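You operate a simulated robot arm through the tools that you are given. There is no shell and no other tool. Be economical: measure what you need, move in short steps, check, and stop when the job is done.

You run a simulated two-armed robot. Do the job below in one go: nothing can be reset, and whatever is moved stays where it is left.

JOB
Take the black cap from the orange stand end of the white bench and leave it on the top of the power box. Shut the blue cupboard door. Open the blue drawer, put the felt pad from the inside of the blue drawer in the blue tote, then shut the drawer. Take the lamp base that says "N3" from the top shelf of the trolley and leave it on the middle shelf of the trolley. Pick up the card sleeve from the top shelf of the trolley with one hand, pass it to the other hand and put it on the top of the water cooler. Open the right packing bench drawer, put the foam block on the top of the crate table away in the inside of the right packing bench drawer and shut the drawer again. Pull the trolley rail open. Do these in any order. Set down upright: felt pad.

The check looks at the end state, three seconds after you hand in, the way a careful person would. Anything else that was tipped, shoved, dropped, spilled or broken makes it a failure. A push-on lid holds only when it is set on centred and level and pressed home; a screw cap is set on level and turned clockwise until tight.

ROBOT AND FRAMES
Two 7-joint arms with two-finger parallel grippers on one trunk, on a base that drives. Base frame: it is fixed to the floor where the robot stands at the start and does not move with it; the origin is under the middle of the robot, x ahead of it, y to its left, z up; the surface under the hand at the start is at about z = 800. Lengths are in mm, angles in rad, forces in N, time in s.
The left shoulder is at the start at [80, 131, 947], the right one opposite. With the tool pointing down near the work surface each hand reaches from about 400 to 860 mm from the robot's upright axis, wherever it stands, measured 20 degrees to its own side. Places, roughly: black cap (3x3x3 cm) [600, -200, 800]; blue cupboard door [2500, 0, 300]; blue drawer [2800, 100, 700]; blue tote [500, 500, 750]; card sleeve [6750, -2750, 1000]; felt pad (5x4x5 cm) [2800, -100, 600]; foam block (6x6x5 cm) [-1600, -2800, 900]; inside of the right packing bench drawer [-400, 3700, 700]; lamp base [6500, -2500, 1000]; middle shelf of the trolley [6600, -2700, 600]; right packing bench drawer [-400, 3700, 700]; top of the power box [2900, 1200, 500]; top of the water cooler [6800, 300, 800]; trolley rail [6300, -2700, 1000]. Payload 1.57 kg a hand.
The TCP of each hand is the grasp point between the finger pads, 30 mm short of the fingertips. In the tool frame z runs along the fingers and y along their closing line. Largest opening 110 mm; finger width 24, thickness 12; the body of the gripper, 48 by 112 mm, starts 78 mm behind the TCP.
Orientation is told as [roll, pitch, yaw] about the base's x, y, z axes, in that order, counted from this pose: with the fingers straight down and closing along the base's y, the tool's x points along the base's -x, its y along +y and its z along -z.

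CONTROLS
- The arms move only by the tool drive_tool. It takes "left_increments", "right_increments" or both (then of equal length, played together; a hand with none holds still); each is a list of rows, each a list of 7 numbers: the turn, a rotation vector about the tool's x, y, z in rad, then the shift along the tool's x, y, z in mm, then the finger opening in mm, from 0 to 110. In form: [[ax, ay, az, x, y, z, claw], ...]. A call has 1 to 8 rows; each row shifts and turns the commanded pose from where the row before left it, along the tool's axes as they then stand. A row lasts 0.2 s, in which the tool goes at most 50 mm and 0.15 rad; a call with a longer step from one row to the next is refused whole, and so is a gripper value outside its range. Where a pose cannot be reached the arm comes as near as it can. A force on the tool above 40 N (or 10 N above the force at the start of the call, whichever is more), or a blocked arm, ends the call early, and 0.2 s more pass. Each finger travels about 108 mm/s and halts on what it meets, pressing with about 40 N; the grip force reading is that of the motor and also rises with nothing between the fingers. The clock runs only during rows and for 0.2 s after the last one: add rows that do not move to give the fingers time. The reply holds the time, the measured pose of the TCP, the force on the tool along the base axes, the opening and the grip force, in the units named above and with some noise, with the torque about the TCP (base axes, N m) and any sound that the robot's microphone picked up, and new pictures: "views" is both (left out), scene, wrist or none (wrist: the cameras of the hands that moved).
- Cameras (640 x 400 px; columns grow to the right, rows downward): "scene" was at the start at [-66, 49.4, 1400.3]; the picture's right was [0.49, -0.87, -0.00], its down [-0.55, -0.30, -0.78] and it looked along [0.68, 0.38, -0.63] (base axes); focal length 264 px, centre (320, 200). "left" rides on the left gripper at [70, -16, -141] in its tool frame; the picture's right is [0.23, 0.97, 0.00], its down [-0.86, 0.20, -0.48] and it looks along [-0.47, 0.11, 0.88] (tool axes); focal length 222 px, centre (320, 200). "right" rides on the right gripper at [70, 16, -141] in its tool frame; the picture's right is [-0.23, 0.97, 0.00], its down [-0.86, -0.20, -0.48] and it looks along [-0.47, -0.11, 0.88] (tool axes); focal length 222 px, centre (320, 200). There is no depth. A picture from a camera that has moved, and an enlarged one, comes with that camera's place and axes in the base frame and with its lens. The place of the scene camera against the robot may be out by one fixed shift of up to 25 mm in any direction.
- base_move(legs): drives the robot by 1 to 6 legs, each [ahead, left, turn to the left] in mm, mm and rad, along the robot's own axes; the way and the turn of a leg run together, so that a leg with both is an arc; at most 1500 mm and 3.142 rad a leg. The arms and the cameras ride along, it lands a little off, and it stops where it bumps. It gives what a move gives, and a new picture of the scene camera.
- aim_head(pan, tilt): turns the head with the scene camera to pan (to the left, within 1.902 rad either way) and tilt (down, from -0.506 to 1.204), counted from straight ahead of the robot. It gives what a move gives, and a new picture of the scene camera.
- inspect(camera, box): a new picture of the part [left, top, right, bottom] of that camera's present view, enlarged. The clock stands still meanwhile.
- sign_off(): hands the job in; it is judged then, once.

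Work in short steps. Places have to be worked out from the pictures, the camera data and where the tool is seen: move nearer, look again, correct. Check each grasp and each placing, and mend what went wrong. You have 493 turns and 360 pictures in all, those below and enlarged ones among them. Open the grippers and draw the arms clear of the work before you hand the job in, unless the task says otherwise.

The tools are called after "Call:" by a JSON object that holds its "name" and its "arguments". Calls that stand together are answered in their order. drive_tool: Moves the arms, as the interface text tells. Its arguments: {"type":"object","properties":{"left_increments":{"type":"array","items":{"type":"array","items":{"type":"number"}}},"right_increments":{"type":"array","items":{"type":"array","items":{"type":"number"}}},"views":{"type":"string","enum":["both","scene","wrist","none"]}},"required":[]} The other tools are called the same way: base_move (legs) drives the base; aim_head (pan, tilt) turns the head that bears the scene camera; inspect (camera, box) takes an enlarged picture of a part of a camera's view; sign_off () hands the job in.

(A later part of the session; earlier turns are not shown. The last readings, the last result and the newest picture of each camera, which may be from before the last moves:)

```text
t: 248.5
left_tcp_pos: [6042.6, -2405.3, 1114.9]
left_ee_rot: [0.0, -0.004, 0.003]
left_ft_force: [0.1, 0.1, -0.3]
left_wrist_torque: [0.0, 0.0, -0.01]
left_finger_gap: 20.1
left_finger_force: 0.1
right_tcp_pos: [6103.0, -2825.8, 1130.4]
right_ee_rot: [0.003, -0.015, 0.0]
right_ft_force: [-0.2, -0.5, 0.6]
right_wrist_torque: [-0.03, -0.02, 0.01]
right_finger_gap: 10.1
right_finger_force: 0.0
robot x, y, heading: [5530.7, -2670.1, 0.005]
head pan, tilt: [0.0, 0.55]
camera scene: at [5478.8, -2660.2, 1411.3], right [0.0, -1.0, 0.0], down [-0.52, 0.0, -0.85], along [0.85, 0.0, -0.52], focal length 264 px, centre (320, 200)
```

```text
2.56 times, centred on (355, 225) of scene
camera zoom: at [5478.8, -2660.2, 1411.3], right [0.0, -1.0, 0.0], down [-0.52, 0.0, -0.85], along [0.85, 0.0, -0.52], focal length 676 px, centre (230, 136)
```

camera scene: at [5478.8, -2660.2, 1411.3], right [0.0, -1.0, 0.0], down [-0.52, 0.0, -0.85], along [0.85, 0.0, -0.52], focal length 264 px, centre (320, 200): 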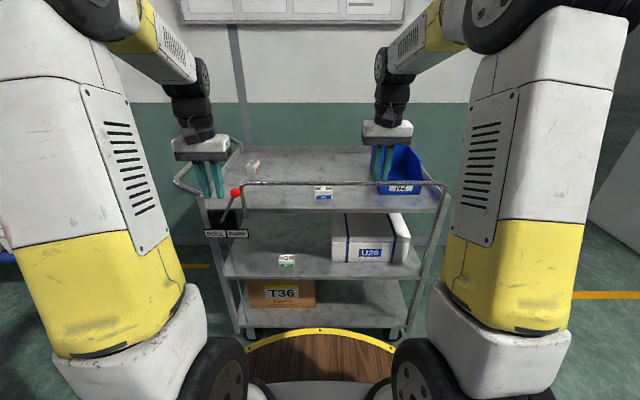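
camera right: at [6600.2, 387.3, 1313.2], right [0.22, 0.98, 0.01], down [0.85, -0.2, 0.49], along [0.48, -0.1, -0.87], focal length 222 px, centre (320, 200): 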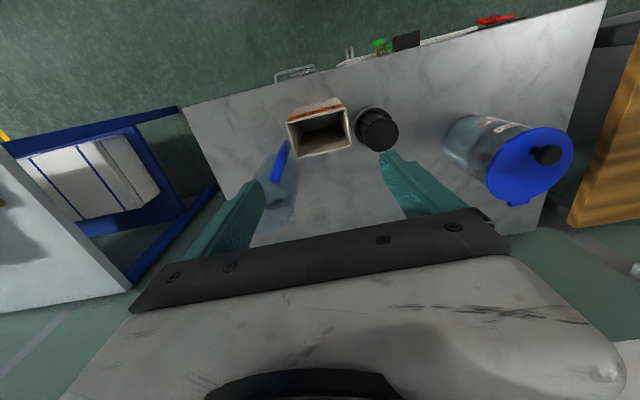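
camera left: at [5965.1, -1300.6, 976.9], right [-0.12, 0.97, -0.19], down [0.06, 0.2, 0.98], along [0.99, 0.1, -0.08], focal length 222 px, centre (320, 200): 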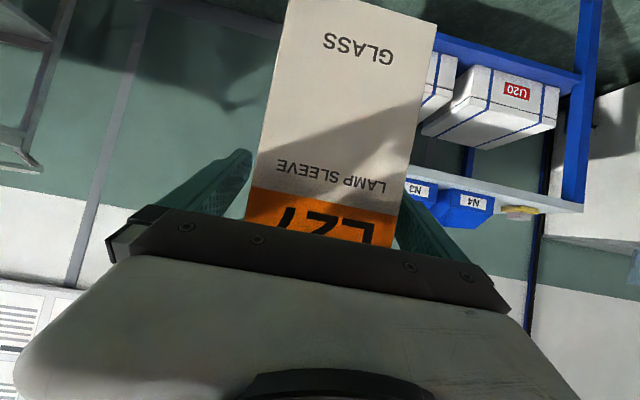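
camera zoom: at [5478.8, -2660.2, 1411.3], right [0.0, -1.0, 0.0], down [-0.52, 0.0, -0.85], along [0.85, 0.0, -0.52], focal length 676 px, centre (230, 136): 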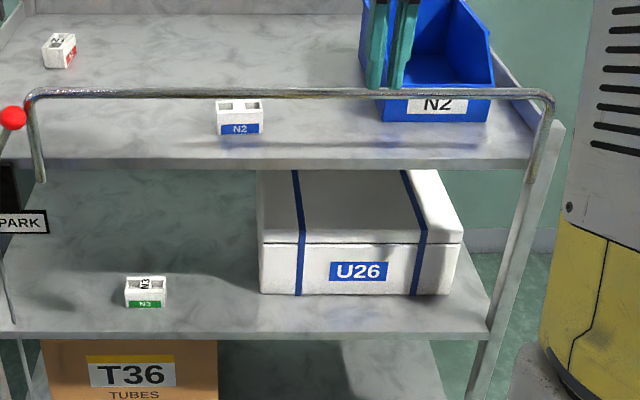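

The rail hinges at its post feet; I'll grip the bar at mid-length with fingers closing along x. First I yaw the right hand 90°.

Call:
{"name": "drive_tool", "arguments": {"right_increments": [[0, 0, 0.143, 0, 0, 0, 20], [0, 0, 0.143, 0, 0, 0, 40], [0, 0, 0.143, 0, 0, 0, 60], [0, 0, 0.143, 0, 0, 0, 60], [0, 0, 0.143, 0, 0, 0, 60], [0, 0, 0.143, 0, 0, 0, 60], [0, 0, 0.143, 0, 0, 0, 60], [0, 0, 0.143, 0, 0, 0, 60]], "views": "none"}}

Call:
{"name": "drive_tool", "arguments": {"right_increments": [[0, 0, 0.143, 0, 0, 0, 60], [0, 0, 0.143, 0, 0, 0, 60], [0, 0, 0.143, 0, 0, 0, 60], [0, 0, 0, 0, 0, 0, 60]], "views": "both"}}

```text
t: 250.3
left_tcp_pos: [6042.9, -2406.2, 1114.6]
left_ee_rot: [0.001, -0.004, 0.003]
left_ft_force: [0.4, 0.5, 1.2]
left_wrist_torque: [0.01, -0.02, 0.02]
left_finger_gap: 20.0
left_finger_force: 0.1
right_tcp_pos: [6102.3, -2824.4, 1132.0]
right_ee_rot: [0.016, -0.006, -1.144]
right_ft_force: [0.2, 0.0, 0.7]
right_wrist_torque: [-0.01, 0.0, 0.01]
right_finger_gap: 59.9
right_finger_force: 0.1
robot x, y, heading: [5530.0, -2667.1, 0.004]
head pan, tilt: [0.0, 0.55]
```

```text
t: 251.3
left_tcp_pos: [6043.8, -2405.6, 1115.0]
left_ee_rot: [-0.001, -0.004, 0.004]
left_ft_force: [-0.2, 0.0, 0.1]
left_wrist_torque: [0.02, -0.01, 0.02]
left_finger_gap: 19.9
left_finger_force: 0.0
right_tcp_pos: [6102.6, -2825.3, 1129.9]
right_ee_rot: [0.016, 0.004, -1.574]
right_ft_force: [0.3, -0.2, 0.1]
right_wrist_torque: [-0.01, -0.01, 0.0]
right_finger_gap: 60.3
right_finger_force: 0.0
robot x, y, heading: [5529.0, -2667.3, 0.003]
head pan, tilt: [0.0, 0.55]
camera scene: at [5478.8, -2660.3, 1411.3], right [0.0, -1.0, 0.0], down [-0.52, 0.0, -0.85], along [0.85, 0.0, -0.52], focal length 264 px, centre (320, 200)
camera right: at [6116.5, -2755.2, 1272.2], right [0.97, -0.23, 0.02], down [-0.21, -0.86, 0.47], along [-0.1, -0.46, -0.88], focal length 222 px, centre (320, 200)
```

scene: 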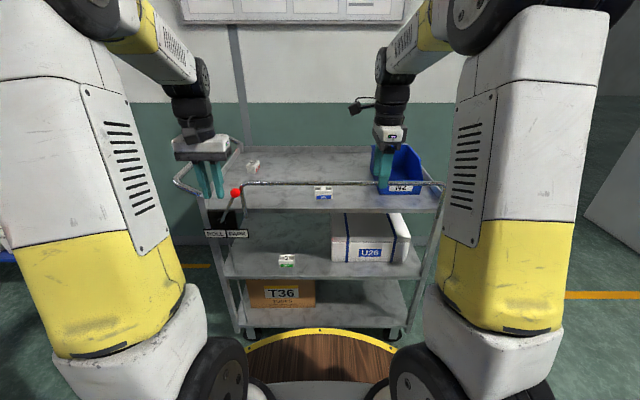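
right: 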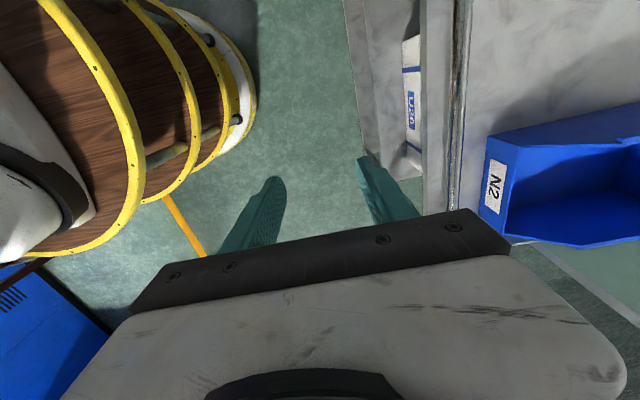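

The bar is at about x=6267. I move above it.

Call:
{"name": "drive_tool", "arguments": {"right_increments": [[0, 0, 0, 14, 41, 0, 60], [0, 0, 0, 14, 41, 0, 60], [0, 0, 0, 14, 41, 0, 60], [0, 0, 0, 13, 41, 0, 60], [0, 0, 0, 0, 0, 25, 60], [0, 0, 0, 0, 0, 25, 60], [0, 0, 0, 0, 0, 0, 60]], "views": "both"}}

```text
t: 252.9
left_tcp_pos: [6042.5, -2406.3, 1113.9]
left_ee_rot: [0.001, -0.004, 0.002]
left_ft_force: [-0.1, -0.7, -0.4]
left_wrist_torque: [0.02, -0.01, 0.02]
left_finger_gap: 20.2
left_finger_force: 0.0
right_tcp_pos: [6268.1, -2769.7, 1082.8]
right_ee_rot: [0.016, 0.004, -1.571]
right_ft_force: [-0.7, -0.5, 0.1]
right_wrist_torque: [0.04, 0.01, 0.01]
right_finger_gap: 60.1
right_finger_force: 0.0
robot x, y, heading: [5529.4, -2671.4, 0.004]
head pan, tilt: [0.0, 0.55]
camera scene: at [5478.9, -2660.3, 1411.4], right [0.0, -1.0, 0.0], down [-0.52, 0.0, -0.85], along [0.85, 0.0, -0.52], focal length 264 px, centre (320, 200)
camera right: at [6282.1, -2699.8, 1225.1], right [0.97, -0.23, 0.02], down [-0.21, -0.86, 0.47], along [-0.1, -0.46, -0.88], focal length 222 px, centre (320, 200)
```

scene: 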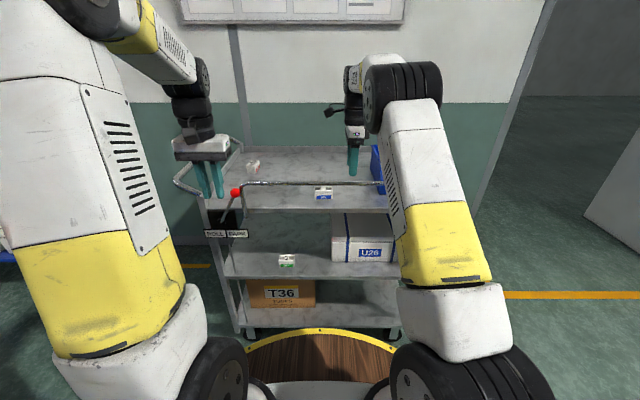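
right: 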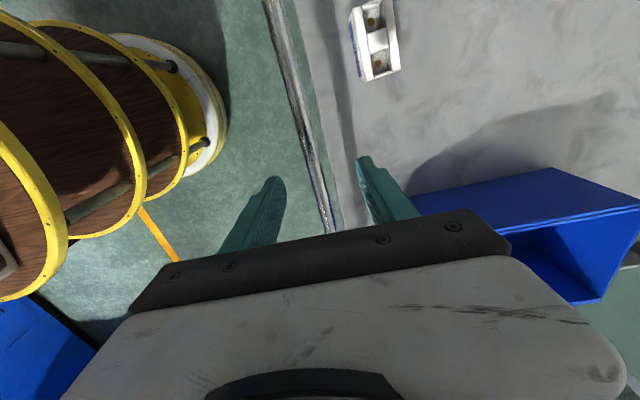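

Bar at x≈6260 between the fingers. I shift −7 mm, lower 78 mm and close on it.

Call:
{"name": "drive_tool", "arguments": {"right_increments": [[0, 0, 0, 0, -7, 25, 60], [0, 0, 0, 0, 0, 25, 60], [0, 0, 0, 0, 0, 20, 60], [0, 0, 0, 0, 0, 6, 60], [0, 0, 0, 0, 0, 0, 40], [0, 0, 0, 0, 0, 0, 10], [0, 0, 0, 0, 0, 0, 5]], "views": "both"}}

```text
t: 254.5
left_tcp_pos: [6042.6, -2405.3, 1113.7]
left_ee_rot: [0.0, -0.004, 0.002]
left_ft_force: [-0.6, 0.5, -0.4]
left_wrist_torque: [0.04, 0.02, 0.0]
left_finger_gap: 20.2
left_finger_force: 0.0
right_tcp_pos: [6262.3, -2769.3, 1005.8]
right_ee_rot: [0.015, 0.004, -1.573]
right_ft_force: [0.7, 0.9, -2.4]
right_wrist_torque: [0.09, -0.07, -0.03]
right_finger_gap: 15.7
right_finger_force: 31.6
robot x, y, heading: [5528.8, -2672.8, 0.005]
head pan, tilt: [0.0, 0.55]
camera scene: at [5479.0, -2660.3, 1411.4], right [0.0, -1.0, 0.0], down [-0.52, 0.0, -0.85], along [0.85, 0.0, -0.52], focal length 264 px, centre (320, 200)
camera right: at [6276.0, -2700.1, 1148.4], right [0.97, -0.23, 0.01], down [-0.21, -0.86, 0.47], along [-0.1, -0.46, -0.88], focal length 222 px, centre (320, 200)
```

scene: 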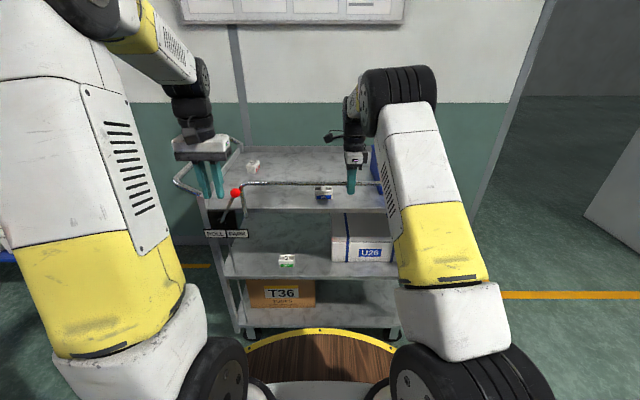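
right: 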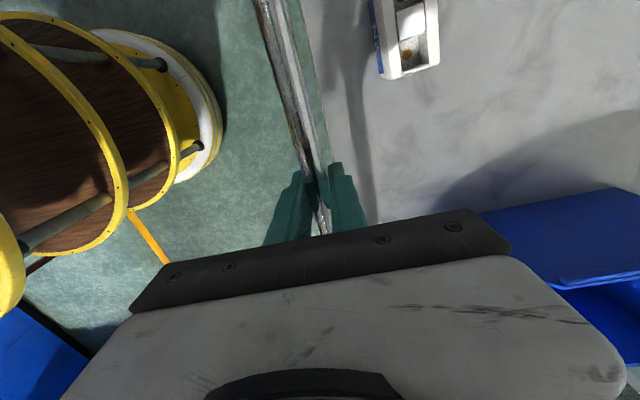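

Bar gripped (15.7 mm). I try pulling outward along a small arc first.

Call:
{"name": "drive_tool", "arguments": {"right_increments": [[0, 0, 0, 0, -9, 0, 5], [0, 0, 0, 0, -9, 1, 5], [0, 0, 0, 0, -9, 2, 5], [0, 0, 0, 0, -8, 2, 5], [0, 0, 0, 0, 0, 0, 5]], "views": "wrist"}}

```text
t: 255.7
left_tcp_pos: [6043.7, -2405.4, 1114.5]
left_ee_rot: [0.001, -0.006, 0.003]
left_ft_force: [0.6, -0.2, 0.5]
left_wrist_torque: [0.03, 0.01, -0.06]
left_finger_gap: 20.1
left_finger_force: 0.2
right_tcp_pos: [6226.9, -2769.6, 1001.8]
right_ee_rot: [0.016, 0.002, -1.572]
right_ft_force: [-2.5, -2.4, 3.5]
right_wrist_torque: [0.33, -0.05, 0.0]
right_finger_gap: 15.8
right_finger_force: 31.4
robot x, y, heading: [5532.7, -2670.0, 0.002]
head pan, tilt: [0.0, 0.55]
camera right: at [6240.5, -2700.0, 1143.9], right [0.97, -0.23, 0.01], down [-0.21, -0.86, 0.47], along [-0.1, -0.46, -0.88], focal length 222 px, centre (320, 200)
```

right: 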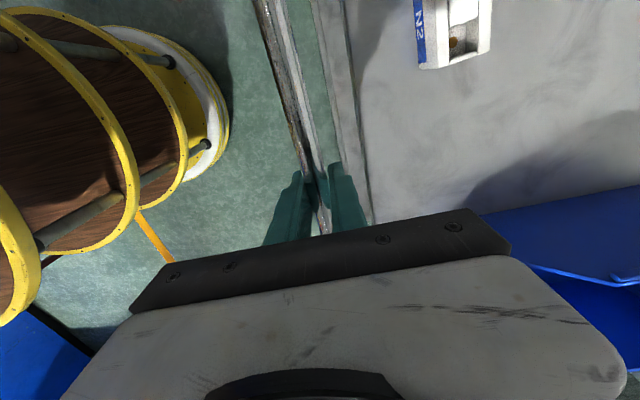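

It follows easily. Continue the arc, watching vertical force.

Call:
{"name": "drive_tool", "arguments": {"right_increments": [[0, 0, 0, 0, -9, 3, 5], [0, 0, 0, 0, -8, 3, 5], [0, 0, 0, 0, -8, 3, 5], [0, 0, 0, 0, -7, 4, 5], [0, 0, 0, 0, 0, 0, 5]], "views": "both"}}

```text
t: 256.9
left_tcp_pos: [6043.9, -2406.2, 1114.3]
left_ee_rot: [0.002, -0.004, 0.004]
left_ft_force: [-0.1, 1.4, 0.5]
left_wrist_torque: [-0.01, 0.04, 0.0]
left_finger_gap: 19.7
left_finger_force: 0.1
right_tcp_pos: [6195.6, -2770.1, 988.8]
right_ee_rot: [0.015, 0.001, -1.574]
right_ft_force: [-1.8, -4.8, 1.8]
right_wrist_torque: [-0.18, -0.09, -0.01]
right_finger_gap: 15.5
right_finger_force: 31.3
robot x, y, heading: [5527.4, -2664.6, 0.003]
head pan, tilt: [0.0, 0.55]
camera scene: at [5478.7, -2660.5, 1411.3], right [0.0, -1.0, 0.0], down [-0.52, 0.0, -0.85], along [0.85, 0.0, -0.52], focal length 264 px, centre (320, 200)
camera right: at [6209.0, -2699.8, 1129.8], right [0.97, -0.23, 0.02], down [-0.21, -0.86, 0.47], along [-0.1, -0.46, -0.88], focal length 222 px, centre (320, 200)
```

scene: 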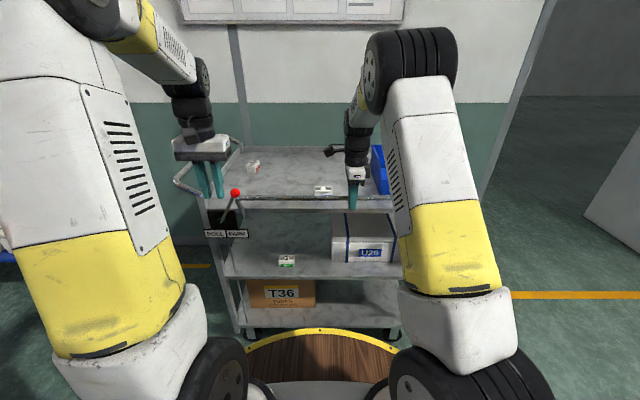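
right: 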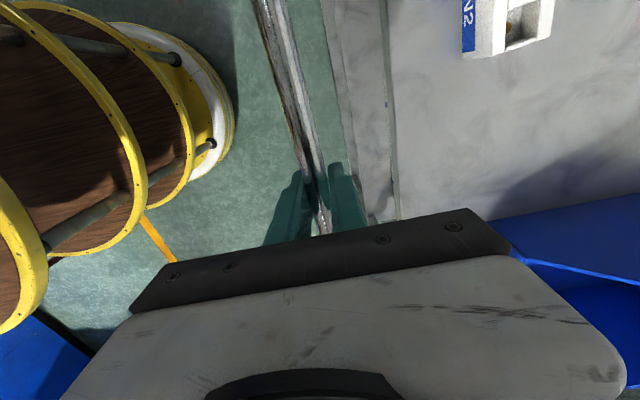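

Swing confirmed. Continue to about 60°.

Call:
{"name": "drive_tool", "arguments": {"right_increments": [[0, 0, 0, 0, -10, 6, 5], [0, 0, 0, 0, -9, 7, 5], [0, 0, 0, 0, -9, 8, 5], [0, 0, 0, 0, -8, 9, 5], [0, 0, 0, 0, -7, 9, 5], [0, 0, 0, 0, -6, 10, 5], [0, 0, 0, 0, 0, 0, 5]], "views": "wrist"}}

```text
t: 258.5
left_tcp_pos: [6042.0, -2405.7, 1114.5]
left_ee_rot: [0.0, -0.005, 0.003]
left_ft_force: [-0.1, -0.2, -0.1]
left_wrist_torque: [0.01, 0.0, 0.0]
left_finger_gap: 20.0
left_finger_force: 0.0
right_tcp_pos: [6145.3, -2769.7, 936.6]
right_ee_rot: [0.014, 0.004, -1.573]
right_ft_force: [-18.6, -1.6, 6.6]
right_wrist_torque: [0.35, -0.02, -0.04]
right_finger_gap: 15.6
right_finger_force: 31.0
robot x, y, heading: [5534.5, -2666.8, 0.005]
head pan, tilt: [0.0, 0.55]
camera right: at [6159.5, -2699.6, 1079.8], right [0.97, -0.23, 0.01], down [-0.21, -0.86, 0.47], along [-0.1, -0.46, -0.88], focal length 222 px, centre (320, 200)
```

right: 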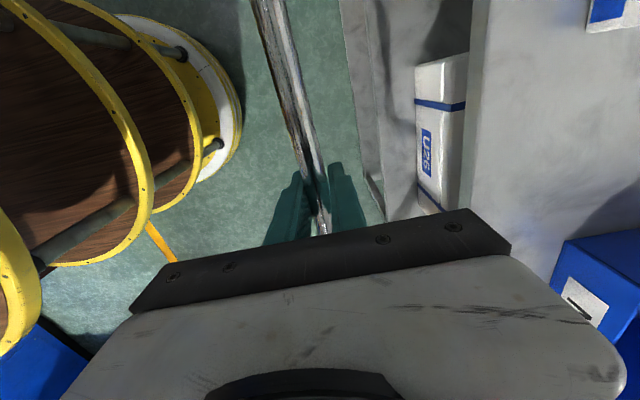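

Force points radially outward, so the radius is a bit larger (~145). I adjust and continue toward 90°.

Call:
{"name": "drive_tool", "arguments": {"right_increments": [[0, 0, 0, 0, -8, 5, 5], [0, 0, 0, 0, -7, 10, 5], [0, 0, 0, 0, -6, 11, 5], [0, 0, 0, 0, -4, 11, 5], [0, 0, 0, 0, -3, 12, 5], [0, 0, 0, 0, -1, 12, 5], [0, 0, 0, 0, 0, 0, 5]], "views": "both"}}

```text
t: 259.7
left_tcp_pos: [6043.5, -2404.6, 1114.9]
left_ee_rot: [0.002, -0.004, 0.003]
left_ft_force: [0.1, -0.6, 0.6]
left_wrist_torque: [0.04, 0.03, -0.01]
left_finger_gap: 19.9
left_finger_force: 0.0
right_tcp_pos: [6124.9, -2769.6, 890.9]
right_ee_rot: [0.029, 0.003, -1.573]
right_ft_force: [7.7, 0.5, -2.8]
right_wrist_torque: [-0.24, -0.07, 0.03]
right_finger_gap: 15.6
right_finger_force: 31.3
robot x, y, heading: [5529.6, -2669.3, -0.001]
head pan, tilt: [0.0, 0.55]
stopped in row 6 (right hand): the force on the tool passed its limit at 41 N (the readings are from after the stop); the commanded pose is now the measured one
camera scene: at [5479.8, -2660.3, 1411.4], right [0.0, -1.0, 0.0], down [-0.52, 0.0, -0.85], along [0.85, 0.0, -0.52], focal length 264 px, centre (320, 200)
camera right: at [6137.2, -2699.4, 1032.7], right [0.97, -0.23, 0.03], down [-0.21, -0.86, 0.47], along [-0.08, -0.46, -0.88], focal length 222 px, centre (320, 200)
```

scene: 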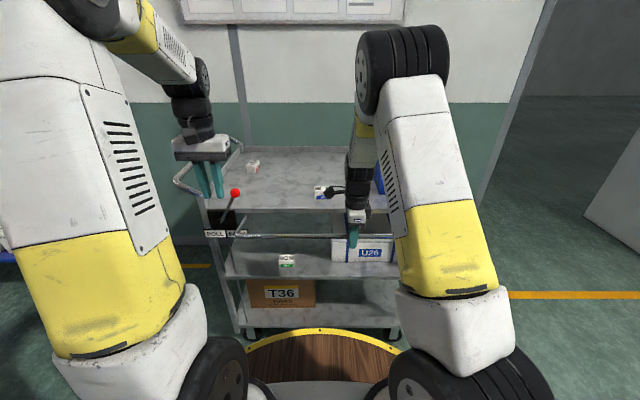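
right: 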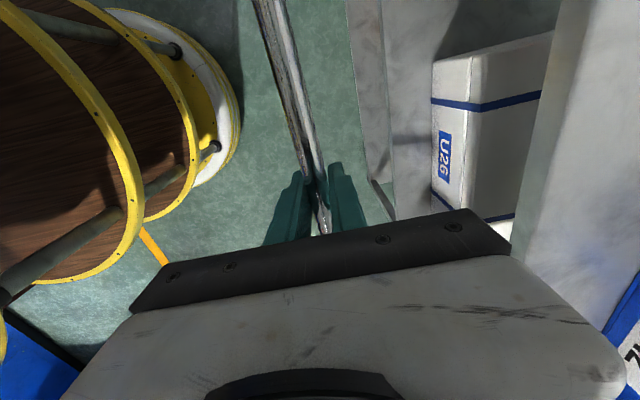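

Now the force points back inward. I continue mostly downward with a slight inward step.

Call:
{"name": "drive_tool", "arguments": {"right_increments": [[0, 0, 0, 0, 2, 6, 5], [0, 0, 0, 0, 1, 7, 5], [0, 0, 0, 0, 1, 7, 5], [0, 0, 0, 0, 2, 7, 5], [0, 0, 0, 0, 2, 7, 5], [0, 0, 0, 0, 0, 0, 5]], "views": "scene"}}

```text
t: 260.7
left_tcp_pos: [6042.8, -2405.2, 1115.1]
left_ee_rot: [0.0, -0.006, 0.003]
left_ft_force: [0.4, -0.3, -0.6]
left_wrist_torque: [0.01, -0.02, -0.02]
left_finger_gap: 20.0
left_finger_force: 0.0
right_tcp_pos: [6122.5, -2770.1, 863.7]
right_ee_rot: [0.007, 0.002, -1.572]
right_ft_force: [-3.1, 1.3, -5.5]
right_wrist_torque: [-0.06, 0.12, -0.04]
right_finger_gap: 15.5
right_finger_force: 31.6
robot x, y, heading: [5535.3, -2670.8, -0.006]
head pan, tilt: [0.0, 0.55]
stopped in row 4 (right hand): the force on the tool passed its limit at 42 N (the readings are from after the stop); the commanded pose is now the measured one
camera scene: at [5478.6, -2660.3, 1411.3], right [0.0, -1.0, 0.0], down [-0.52, 0.0, -0.85], along [0.85, 0.0, -0.52], focal length 264 px, centre (320, 200)
```

scene: 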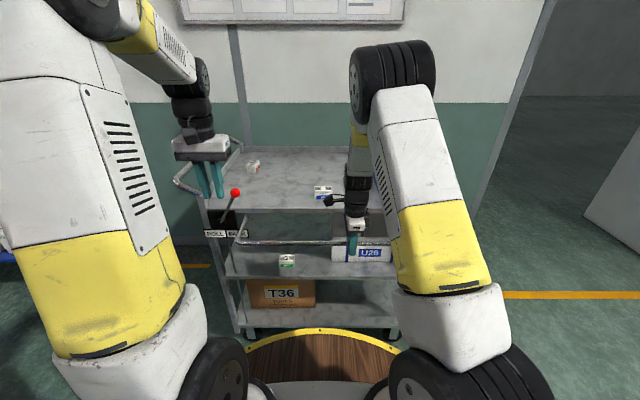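

That's ≈90°. I test whether it goes further down.

Call:
{"name": "drive_tool", "arguments": {"right_increments": [[0, 0, 0, 0, 0, 7, 5], [0, 0, 0, 0, 1, 7, 5], [0, 0, 0, 0, 2, 7, 5], [0, 0, 0, 0, 3, 7, 5], [0, 0, 0, 0, 0, 0, 5]], "views": "wrist"}}

```text
t: 261.7
left_tcp_pos: [6041.9, -2405.5, 1116.2]
left_ee_rot: [0.001, -0.005, 0.003]
left_ft_force: [0.9, 0.3, -1.0]
left_wrist_torque: [0.0, -0.03, 0.03]
left_finger_gap: 20.0
left_finger_force: 0.1
right_tcp_pos: [6125.0, -2769.7, 837.4]
right_ee_rot: [0.001, 0.004, -1.573]
right_ft_force: [-11.1, -0.5, 17.9]
right_wrist_torque: [0.11, -0.09, 0.02]
right_finger_gap: 15.6
right_finger_force: 31.4
robot x, y, heading: [5532.4, -2667.8, 0.003]
head pan, tilt: [0.0, 0.55]
stopped in row 5 (right hand): the force on the tool passed its limit at 44 N (the readings are from after the stop); the commanded pose is now the measured one
camera right: at [6140.9, -2699.5, 978.8], right [0.97, -0.23, 0.0], down [-0.2, -0.86, 0.48], along [-0.11, -0.46, -0.88], focal length 222 px, centre (320, 200)
```

right: 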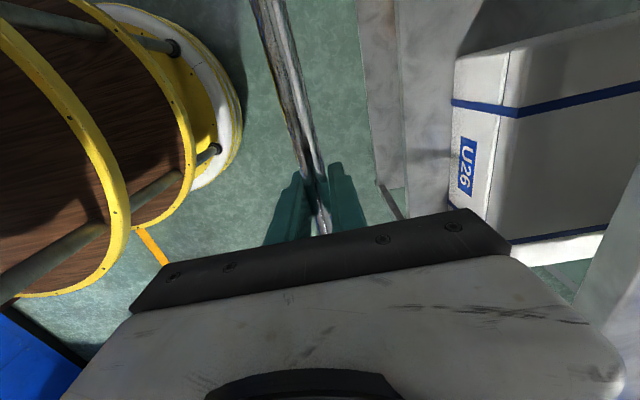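

About 102°, resistance now upward. One more small push down to confirm the stop.

Call:
{"name": "drive_tool", "arguments": {"right_increments": [[0, 0, 0, 0, 2, 6, 5], [0, 0, 0, 0, 2, 6, 5], [0, 0, 0, 0, 2, 6, 5], [0, 0, 0, 0, 0, 0, 5]], "views": "scene"}}

```text
t: 262.7
left_tcp_pos: [6041.6, -2405.3, 1115.8]
left_ee_rot: [0.0, -0.005, 0.004]
left_ft_force: [-0.1, 0.2, -0.2]
left_wrist_torque: [0.02, 0.01, 0.0]
left_finger_gap: 20.2
left_finger_force: 0.2
right_tcp_pos: [6130.1, -2769.4, 817.9]
right_ee_rot: [-0.001, 0.004, -1.571]
right_ft_force: [-25.6, 0.5, 2.2]
right_wrist_torque: [0.09, -0.65, 0.02]
right_finger_gap: 27.3
right_finger_force: 12.8
robot x, y, heading: [5526.0, -2665.1, -0.0]
head pan, tilt: [0.0, 0.55]
camera scene: at [5477.4, -2660.3, 1411.3], right [0.0, -1.0, 0.0], down [-0.52, 0.0, -0.85], along [0.85, 0.0, -0.52], focal length 264 px, centre (320, 200)
```

scene: 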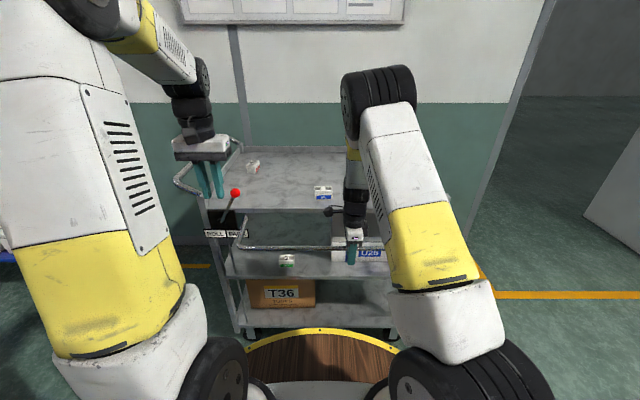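

The stop is reached (fingers start riding off). I open and lift away, then check the rail stays open.

Call:
{"name": "drive_tool", "arguments": {"right_increments": [[0, 0, 0, 0, 0, 0, 40], [0, 0, 0, 0, 0, 0, 60], [0, 0, 0, 0, 0, -15, 60], [0, 0, 0, 0, -5, -40, 60], [0, 0, 0, 0, -20, -40, 60], [0, 0, 0, 0, -20, -40, 60], [0, 0, 0, 0, -20, -40, 60]], "views": "both"}}

```text
t: 264.3
left_tcp_pos: [6043.3, -2405.7, 1114.8]
left_ee_rot: [0.0, -0.004, 0.002]
left_ft_force: [0.0, 0.5, -0.2]
left_wrist_torque: [-0.03, 0.02, -0.01]
left_finger_gap: 19.9
left_finger_force: 0.1
right_tcp_pos: [6067.0, -2770.2, 992.3]
right_ee_rot: [0.001, 0.004, -1.574]
right_ft_force: [0.0, 0.2, -0.2]
right_wrist_torque: [0.01, 0.05, 0.03]
right_finger_gap: 60.0
right_finger_force: 0.2
robot x, y, heading: [5530.5, -2671.2, -0.0]
head pan, tilt: [0.0, 0.55]
camera scene: at [5478.9, -2660.2, 1411.4], right [0.0, -1.0, 0.0], down [-0.52, 0.0, -0.85], along [0.85, 0.0, -0.52], focal length 264 px, centre (320, 200)
camera right: at [6083.1, -2699.3, 1134.3], right [0.97, -0.23, 0.0], down [-0.2, -0.86, 0.48], along [-0.11, -0.46, -0.88], focal length 222 px, centre (320, 200)
```

scene: 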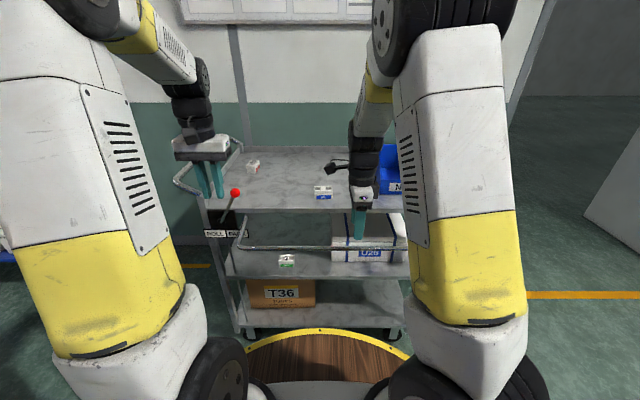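
right: 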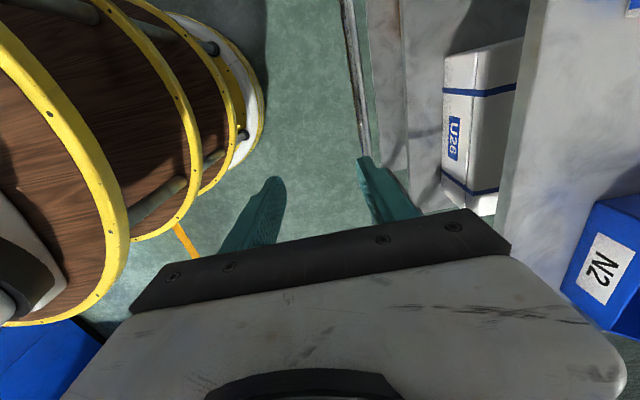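

The rail is open and stays down. I raise the right hand, turn it back, and drive back toward the blue drawer.

Call:
{"name": "drive_tool", "arguments": {"right_increments": [[0, 0, -0.143, 0, 0, -30, 60], [0, 0, -0.143, 0, 0, -30, 60], [0, 0, -0.143, 0, 0, -30, 40], [0, 0, -0.143, 0, 0, -20, 20], [0, 0, -0.143, 0, 0, 0, 20], [0, 0, -0.143, 0, 0, 0, 20], [0, 0, -0.143, 0, 0, 0, 20], [0, 0, -0.143, 0, 0, 0, 20]], "views": "none"}}

Call:
{"name": "drive_tool", "arguments": {"right_increments": [[0, 0, -0.143, 0, 0, 0, 20], [0, 0, -0.143, 0, 0, 0, 20], [0, 0, -0.143, 0, 0, 0, 20]], "views": "none"}}

Call:
{"name": "base_move", "arguments": {"legs": [[-130, 1500, 0], [0, 1500, 0], [0, 1500, 0], [0, 560, 0]]}}

```text
t: 266.1
left_tcp_pos: [6043.3, -2404.5, 1114.6]
left_ee_rot: [-0.001, -0.005, 0.003]
left_ft_force: [-0.3, -0.4, 0.1]
left_wrist_torque: [0.0, 0.02, 0.0]
left_finger_gap: 20.0
left_finger_force: 0.1
right_tcp_pos: [6066.4, -2770.0, 1103.7]
right_ee_rot: [0.003, -0.001, -0.429]
right_ft_force: [0.5, -0.2, 0.2]
right_wrist_torque: [-0.01, 0.01, 0.0]
right_finger_gap: 19.9
right_finger_force: 0.1
robot x, y, heading: [5530.6, -2669.7, 0.0]
head pan, tilt: [0.0, 0.55]
```

```text
t: 266.9
left_tcp_pos: [6042.3, -2406.3, 1114.1]
left_ee_rot: [0.0, -0.005, 0.002]
left_ft_force: [-0.7, 0.9, -0.5]
left_wrist_torque: [0.04, 0.0, 0.03]
left_finger_gap: 19.9
left_finger_force: 0.0
right_tcp_pos: [6067.3, -2769.8, 1103.1]
right_ee_rot: [0.003, 0.001, 0.001]
right_ft_force: [-0.3, -0.1, 0.6]
right_wrist_torque: [0.01, 0.0, -0.03]
right_finger_gap: 20.1
right_finger_force: 0.0
robot x, y, heading: [5530.7, -2667.6, -0.0]
head pan, tilt: [0.0, 0.55]
```

```text
refused: leg 1 is longer than a leg can be; nothing moved
```

Call:
{"name": "base_move", "arguments": {"legs": [[-130, 1400, 0], [0, 1500, 0], [0, 1500, 0], [0, 660, 0]]}}

```text
t: 291.2
left_tcp_pos: [5929.9, 2637.2, 1113.4]
left_ee_rot: [0.0, -0.005, -0.001]
left_ft_force: [0.5, 0.8, -0.2]
left_wrist_torque: [0.01, 0.01, 0.0]
left_finger_gap: 20.0
left_finger_force: 0.1
right_tcp_pos: [5952.7, 2272.3, 1103.5]
right_ee_rot: [0.002, 0.001, -0.005]
right_ft_force: [-0.6, -0.1, 0.4]
right_wrist_torque: [-0.01, 0.01, -0.01]
right_finger_gap: 20.0
right_finger_force: 0.1
robot x, y, heading: [5418.2, 2379.5, -0.002]
head pan, tilt: [0.0, 0.55]
camera scene: at [5364.8, 2385.3, 1411.3], right [0.0, -1.0, 0.0], down [-0.52, 0.0, -0.85], along [0.85, 0.0, -0.52], focal length 264 px, centre (320, 200)
```

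scene: 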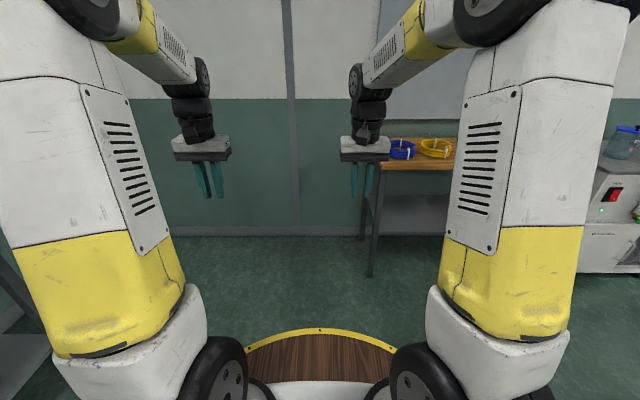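

Drive back around to the blue machine.

Call:
{"name": "base_move", "arguments": {"legs": [[-1500, 0, 0], [-1500, 0, 0], [-430, 0, 0]]}}

Call:
{"name": "base_move", "arguments": {"legs": [[0, -1000, 0]]}}

```text
t: 307.8
left_tcp_pos: [2521.9, 2619.2, 1115.0]
left_ee_rot: [0.0, -0.005, 0.011]
left_ft_force: [0.6, 0.6, 0.0]
left_wrist_torque: [0.0, -0.01, -0.05]
left_finger_gap: 20.1
left_finger_force: 0.0
right_tcp_pos: [2548.4, 2256.2, 1103.4]
right_ee_rot: [0.004, -0.001, 0.006]
right_ft_force: [0.5, 0.4, -0.2]
right_wrist_torque: [0.0, -0.02, 0.02]
right_finger_gap: 20.1
right_finger_force: 0.0
robot x, y, heading: [2009.9, 2352.1, 0.009]
head pan, tilt: [0.0, 0.55]
camera scene: at [1958.9, 2361.7, 1411.4], right [0.01, -1.0, 0.0], down [-0.52, 0.0, -0.85], along [0.85, 0.01, -0.52], focal length 264 px, centre (320, 200)
```

scene: 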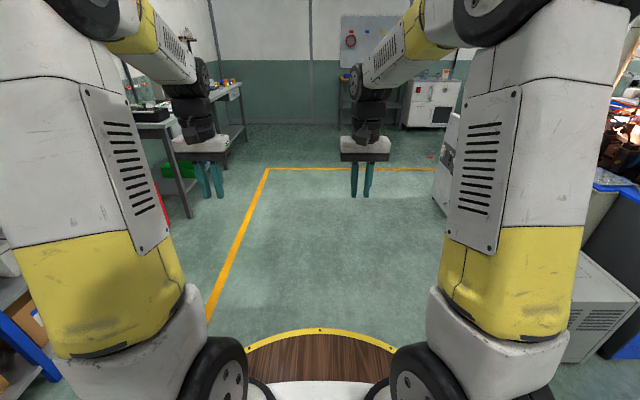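

```text
t: 313.0
left_tcp_pos: [2528.5, 1608.8, 1114.1]
left_ee_rot: [0.001, -0.004, 0.008]
left_ft_force: [-0.2, -0.4, 0.9]
left_wrist_torque: [0.03, -0.01, -0.01]
left_finger_gap: 20.2
left_finger_force: 0.0
right_tcp_pos: [2554.9, 1243.8, 1103.8]
right_ee_rot: [0.003, 0.0, 0.005]
right_ft_force: [-0.9, 0.0, 0.0]
right_wrist_torque: [0.02, 0.0, 0.02]
right_finger_gap: 19.9
right_finger_force: 0.0
robot x, y, heading: [2015.8, 1344.5, 0.004]
head pan, tilt: [0.0, 0.55]
camera scene: at [1965.6, 1352.1, 1411.3], right [0.0, -1.0, 0.0], down [-0.52, 0.0, -0.85], along [0.85, 0.0, -0.52], focal length 264 px, centre (320, 200)
```

scene: 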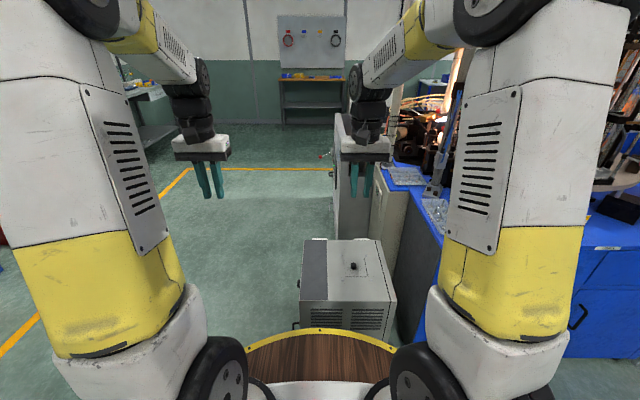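

Cap still on the box. I continue to in front of the drawer.

Call:
{"name": "base_move", "arguments": {"legs": [[-30, 0, 0], [0, -880, 0]]}}

Call:
{"name": "aim_head", "arguments": {"pan": -0.5, "tilt": 0.75}}

```text
t: 318.0
left_tcp_pos: [2502.2, 733.5, 1114.4]
left_ee_rot: [0.002, -0.004, 0.004]
left_ft_force: [0.0, -0.2, -0.4]
left_wrist_torque: [0.01, 0.01, -0.01]
left_finger_gap: 20.3
left_finger_force: 0.0
right_tcp_pos: [2526.4, 368.7, 1103.3]
right_ee_rot: [0.005, 0.0, 0.0]
right_ft_force: [-0.8, -0.4, -0.6]
right_wrist_torque: [0.0, 0.03, 0.01]
right_finger_gap: 20.0
right_finger_force: 0.0
robot x, y, heading: [1988.8, 472.5, -0.005]
head pan, tilt: [0.0, 0.55]
camera scene: at [1938.0, 479.3, 1411.3], right [0.0, -1.0, 0.0], down [-0.52, 0.0, -0.85], along [0.85, 0.0, -0.52], focal length 264 px, centre (320, 200)
```

scene: 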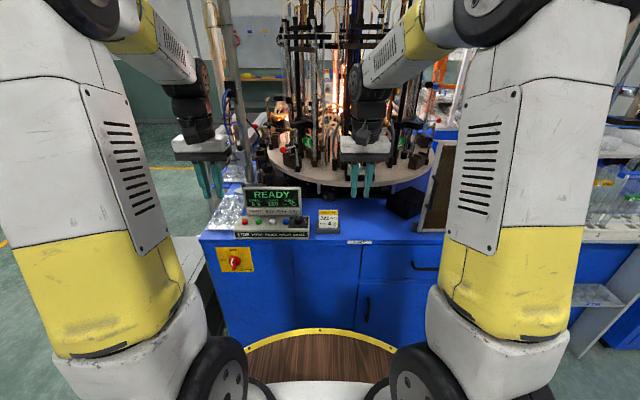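

```text
t: 319.0
left_tcp_pos: [2502.5, 732.3, 1114.4]
left_ee_rot: [0.001, -0.004, 0.004]
left_ft_force: [0.3, 0.5, 0.9]
left_wrist_torque: [-0.01, 0.0, -0.01]
left_finger_gap: 20.1
left_finger_force: 0.1
right_tcp_pos: [2526.3, 369.5, 1102.4]
right_ee_rot: [0.004, 0.0, 0.0]
right_ft_force: [-0.6, 0.5, 0.3]
right_wrist_torque: [0.0, 0.0, 0.03]
right_finger_gap: 20.3
right_finger_force: 0.0
robot x, y, heading: [1991.6, 473.4, 0.001]
head pan, tilt: [-0.499, 0.75]
camera scene: at [1921.1, 439.7, 1394.0], right [-0.48, -0.88, 0.0], down [-0.6, 0.33, -0.73], along [0.64, -0.35, -0.68], focal length 264 px, centre (320, 200)
```

scene: 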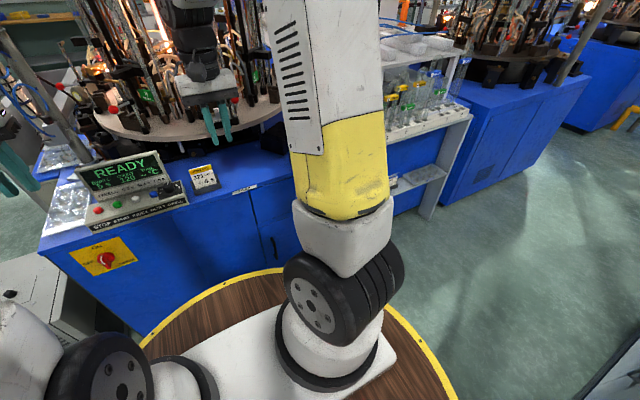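

Door shut. The drawer handle is near [2655, 79, 671], a horizontal bar. I yaw the right hand 90°, then lower and tilt it forward to grip the bar from above and below.

Call:
{"name": "drive_tool", "arguments": {"right_increments": [[0, 0, 0.143, 0, 0, 0, 20], [0, 0, 0.143, 0, 0, 0, 40], [0, 0, 0.143, 0, 0, 0, 50], [0, 0, 0.143, 0, 0, 0, 50], [0, 0, 0.143, 0, 0, 0, 50], [0, 0, 0.143, 0, 0, 0, 50], [0, 0, 0.143, 0, 0, 0, 50], [0, 0, 0.143, 0, 0, 0, 50]], "views": "none"}}

Call:
{"name": "drive_tool", "arguments": {"right_increments": [[0, 0, 0.143, 0, 0, 0, 50], [0, 0, 0.143, 0, 0, 0, 50], [0, 0, 0.14, 0, 0, 0, 50], [0, 0, 0, -45, -10, 10, 50], [0, 0, 0, -45, -20, 0, 50], [0, 0, 0, -45, -20, 0, 50], [0, 0, 0, -45, -20, 0, 50], [0, 0, 0, -45, -20, 0, 50]], "views": "none"}}

Call:
{"name": "drive_tool", "arguments": {"right_increments": [[0, 0, 0, -40, 0, 25, 50], [-0.14, 0, 0, 0, 0, 45, 50], [-0.14, 0, 0, 0, 0, 45, 50], [-0.14, 0, 0, 0, 0, 45, 50], [-0.14, 0, 0, 0, 0, 45, 50], [-0.14, 0, 0, 0, 0, 40, 50], [0, 0, 0, 0, 0, 0, 50]], "views": "both"}}

```text
t: 320.8
left_tcp_pos: [2502.8, 733.1, 1114.5]
left_ee_rot: [0.0, -0.006, 0.004]
left_ft_force: [0.4, 0.0, -0.4]
left_wrist_torque: [0.02, 0.02, 0.01]
left_finger_gap: 19.6
left_finger_force: 0.1
right_tcp_pos: [2526.2, 369.6, 1103.3]
right_ee_rot: [0.001, 0.005, -1.146]
right_ft_force: [0.9, -0.1, -0.2]
right_wrist_torque: [0.03, -0.03, 0.05]
right_finger_gap: 49.8
right_finger_force: 0.0
robot x, y, heading: [1990.2, 471.0, 0.004]
head pan, tilt: [-0.499, 0.75]
```

```text
t: 322.6
left_tcp_pos: [2501.5, 734.0, 1115.0]
left_ee_rot: [0.0, -0.005, 0.004]
left_ft_force: [-0.4, -0.4, 0.5]
left_wrist_torque: [-0.02, 0.05, 0.04]
left_finger_gap: 20.3
left_finger_force: 0.1
right_tcp_pos: [2438.3, 143.4, 1091.6]
right_ee_rot: [-0.001, 0.004, -1.569]
right_ft_force: [0.2, 0.2, 0.6]
right_wrist_torque: [-0.02, 0.03, 0.0]
right_finger_gap: 50.2
right_finger_force: 0.0
robot x, y, heading: [1988.1, 473.0, -0.003]
head pan, tilt: [-0.499, 0.75]
```

```text
t: 324.2
left_tcp_pos: [2503.8, 734.4, 1114.0]
left_ee_rot: [0.001, -0.003, 0.007]
left_ft_force: [-0.2, 0.6, 0.6]
left_wrist_torque: [-0.05, 0.02, 0.02]
left_finger_gap: 19.9
left_finger_force: 0.1
right_tcp_pos: [2497.1, 106.1, 860.4]
right_ee_rot: [0.703, 0.002, -1.566]
right_ft_force: [0.2, -1.6, 1.0]
right_wrist_torque: [-0.04, 0.04, -0.03]
right_finger_gap: 49.9
right_finger_force: 0.0
robot x, y, heading: [1990.5, 475.3, 0.002]
head pan, tilt: [-0.499, 0.75]
camera scene: at [1921.7, 440.3, 1394.0], right [-0.48, -0.88, 0.0], down [-0.6, 0.33, -0.73], along [0.64, -0.35, -0.68], focal length 264 px, centre (320, 200)
camera right: at [2417.8, 176.6, 978.8], right [0.74, -0.23, 0.63], down [-0.46, -0.86, 0.23], along [0.49, -0.46, -0.74], focal length 222 px, centre (320, 200)
```

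scene: 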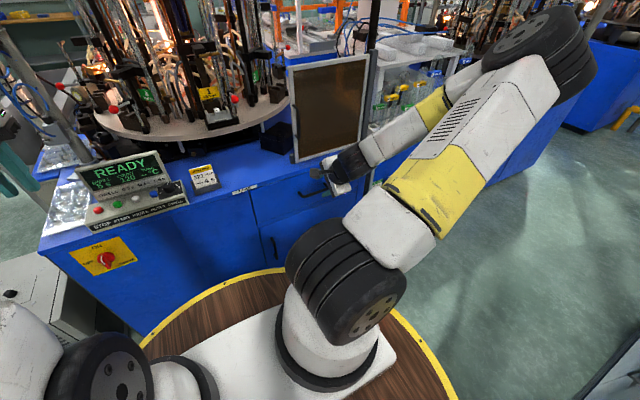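
right: 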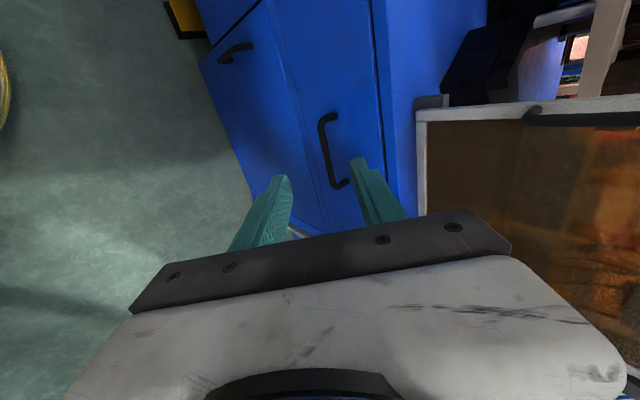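

The handle is clearly seen: about [2642, 73, 700]. I tilt further forward and approach.

Call:
{"name": "drive_tool", "arguments": {"right_increments": [[-0.125, 0, 0, 0, 0, 0, 50], [-0.125, 0, 0, 0, 0, 0, 50], [-0.125, 0, 0, 0, 0, 0, 50], [-0.125, 0, 0, 0, 0, 0, 50], [0, 0, 0, -8, -27, 20, 50], [0, 0, 0, -8, -27, 20, 50], [0, 0, 0, -8, -27, 20, 50], [0, 0, 0, -9, -27, 20, 50]], "views": "both"}}

```text
t: 326.0
left_tcp_pos: [2502.4, 733.6, 1115.0]
left_ee_rot: [0.0, -0.006, 0.004]
left_ft_force: [-0.7, 0.1, 0.4]
left_wrist_torque: [-0.02, -0.02, 0.0]
left_finger_gap: 19.9
left_finger_force: 0.1
right_tcp_pos: [2531.1, 73.0, 730.8]
right_ee_rot: [1.202, 0.003, -1.569]
right_ft_force: [-0.1, 0.6, 0.4]
right_wrist_torque: [-0.02, 0.04, 0.02]
right_finger_gap: 50.3
right_finger_force: 0.1
robot x, y, heading: [1989.0, 475.8, 0.003]
head pan, tilt: [-0.499, 0.75]
camera scene: at [1920.8, 439.7, 1394.0], right [-0.48, -0.88, 0.0], down [-0.6, 0.33, -0.73], along [0.64, -0.35, -0.68], focal length 264 px, centre (320, 200)
camera right: at [2404.2, 142.9, 796.7], right [0.35, -0.23, 0.91], down [-0.52, -0.86, -0.02], along [0.78, -0.46, -0.42], focal length 222 px, centre (320, 200)
```

scene: 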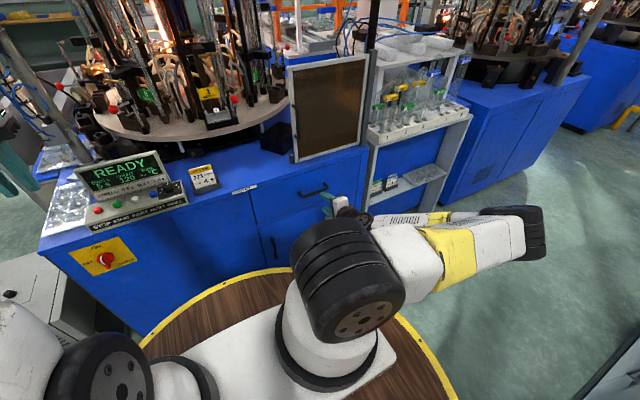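
right: 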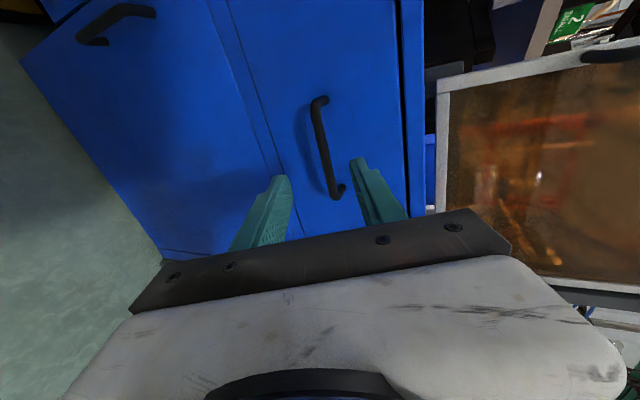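

Triangulated handle ≈[2658, 72, 685]. Approach along the tool axis.

Call:
{"name": "drive_tool", "arguments": {"right_increments": [[0, 0, 0, 0, 1, 40, 50], [0, 0, 0, 0, 1, 35, 50], [0, 0, 0, 0, 0, 0, 50]], "views": "wrist"}}

```text
t: 326.8
left_tcp_pos: [2502.3, 734.8, 1114.3]
left_ee_rot: [0.0, -0.005, 0.005]
left_ft_force: [-0.4, -0.5, 0.3]
left_wrist_torque: [0.02, 0.0, 0.01]
left_finger_gap: 20.0
left_finger_force: 0.1
right_tcp_pos: [2601.7, 73.3, 705.7]
right_ee_rot: [1.201, 0.004, -1.569]
right_ft_force: [0.1, 0.6, -0.7]
right_wrist_torque: [0.01, 0.0, 0.02]
right_finger_gap: 50.2
right_finger_force: 0.0
robot x, y, heading: [1984.9, 471.7, -0.005]
head pan, tilt: [-0.499, 0.75]
camera right: at [2475.7, 142.9, 771.6], right [0.35, -0.23, 0.91], down [-0.52, -0.86, -0.02], along [0.78, -0.46, -0.42], focal length 222 px, centre (320, 200)
```

right: 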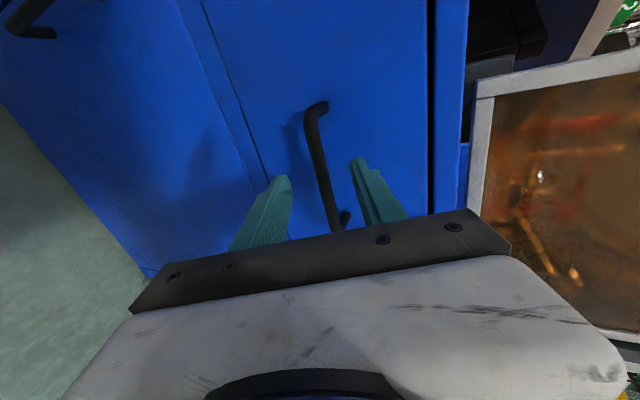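

The bar runs centrally between the fingers. Advance 38 mm and close.

Call:
{"name": "drive_tool", "arguments": {"right_increments": [[0, 0, 0, 0, 0, 20, 50], [0, 0, 0, 0, 0, 16, 50], [0, 0, 0, 0, 0, 0, 35], [0, 0, 0, 0, 0, 0, 15], [0, 0, 0, 0, 0, 0, 3], [0, 0, 0, 0, 0, 0, 3]], "views": "wrist"}}

```text
t: 328.2
left_tcp_pos: [2502.8, 733.6, 1115.1]
left_ee_rot: [0.001, -0.005, 0.003]
left_ft_force: [0.4, 0.4, -0.3]
left_wrist_torque: [0.03, 0.01, -0.02]
left_finger_gap: 19.8
left_finger_force: 0.1
right_tcp_pos: [2635.1, 72.3, 693.0]
right_ee_rot: [1.203, 0.001, -1.569]
right_ft_force: [0.8, -0.6, 13.7]
right_wrist_torque: [-0.26, -0.16, 0.42]
right_finger_gap: 11.7
right_finger_force: 29.3
robot x, y, heading: [1990.5, 472.1, -0.0]
head pan, tilt: [-0.499, 0.75]
camera right: at [2509.1, 142.9, 759.3], right [0.35, -0.23, 0.91], down [-0.52, -0.86, -0.02], along [0.78, -0.46, -0.42], focal length 222 px, centre (320, 200)
```

right: 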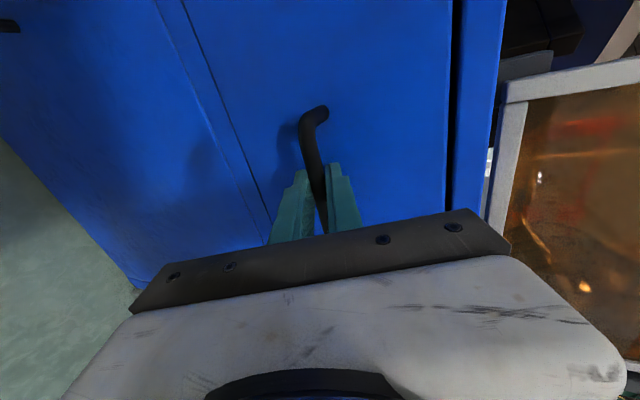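

Handle gripped (11.7 mm). Pull straight out along −x.

Call:
{"name": "drive_tool", "arguments": {"right_increments": [[0, 0, 0, 0, -7, -19, 3], [0, 0, 0, 0, -11, -28, 3], [0, 0, 0, 0, -11, -28, 3], [0, 0, 0, 0, -11, -28, 3], [0, 0, 0, 0, 0, 0, 3]], "views": "both"}}

```text
t: 329.4
left_tcp_pos: [2502.3, 735.1, 1115.1]
left_ee_rot: [-0.001, -0.006, 0.004]
left_ft_force: [0.5, -0.5, 0.2]
left_wrist_torque: [0.02, 0.01, -0.01]
left_finger_gap: 20.1
left_finger_force: 0.1
right_tcp_pos: [2523.8, 73.1, 694.4]
right_ee_rot: [1.202, 0.005, -1.568]
right_ft_force: [0.0, 1.0, 21.8]
right_wrist_torque: [-0.55, -0.23, -0.34]
right_finger_gap: 11.7
right_finger_force: 29.4
robot x, y, heading: [1987.7, 473.8, 0.001]
head pan, tilt: [-0.499, 0.75]
camera scene: at [1920.4, 440.0, 1393.9], right [-0.48, -0.88, 0.0], down [-0.6, 0.33, -0.73], along [0.64, -0.35, -0.68], focal length 264 px, centre (320, 200)
camera right: at [2397.1, 143.1, 759.5], right [0.35, -0.23, 0.91], down [-0.52, -0.86, -0.02], along [0.78, -0.46, -0.42], focal length 222 px, centre (320, 200)
```

scene: 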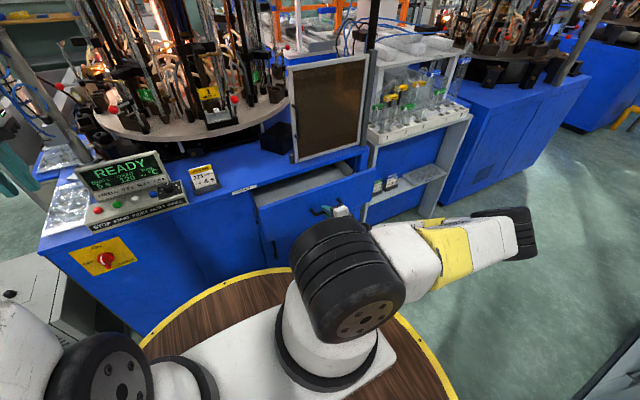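
right: 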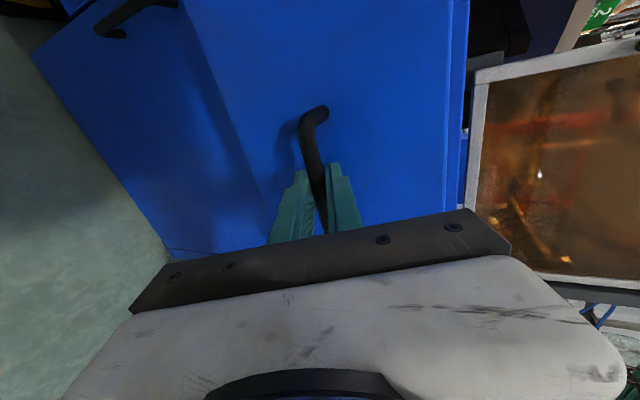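

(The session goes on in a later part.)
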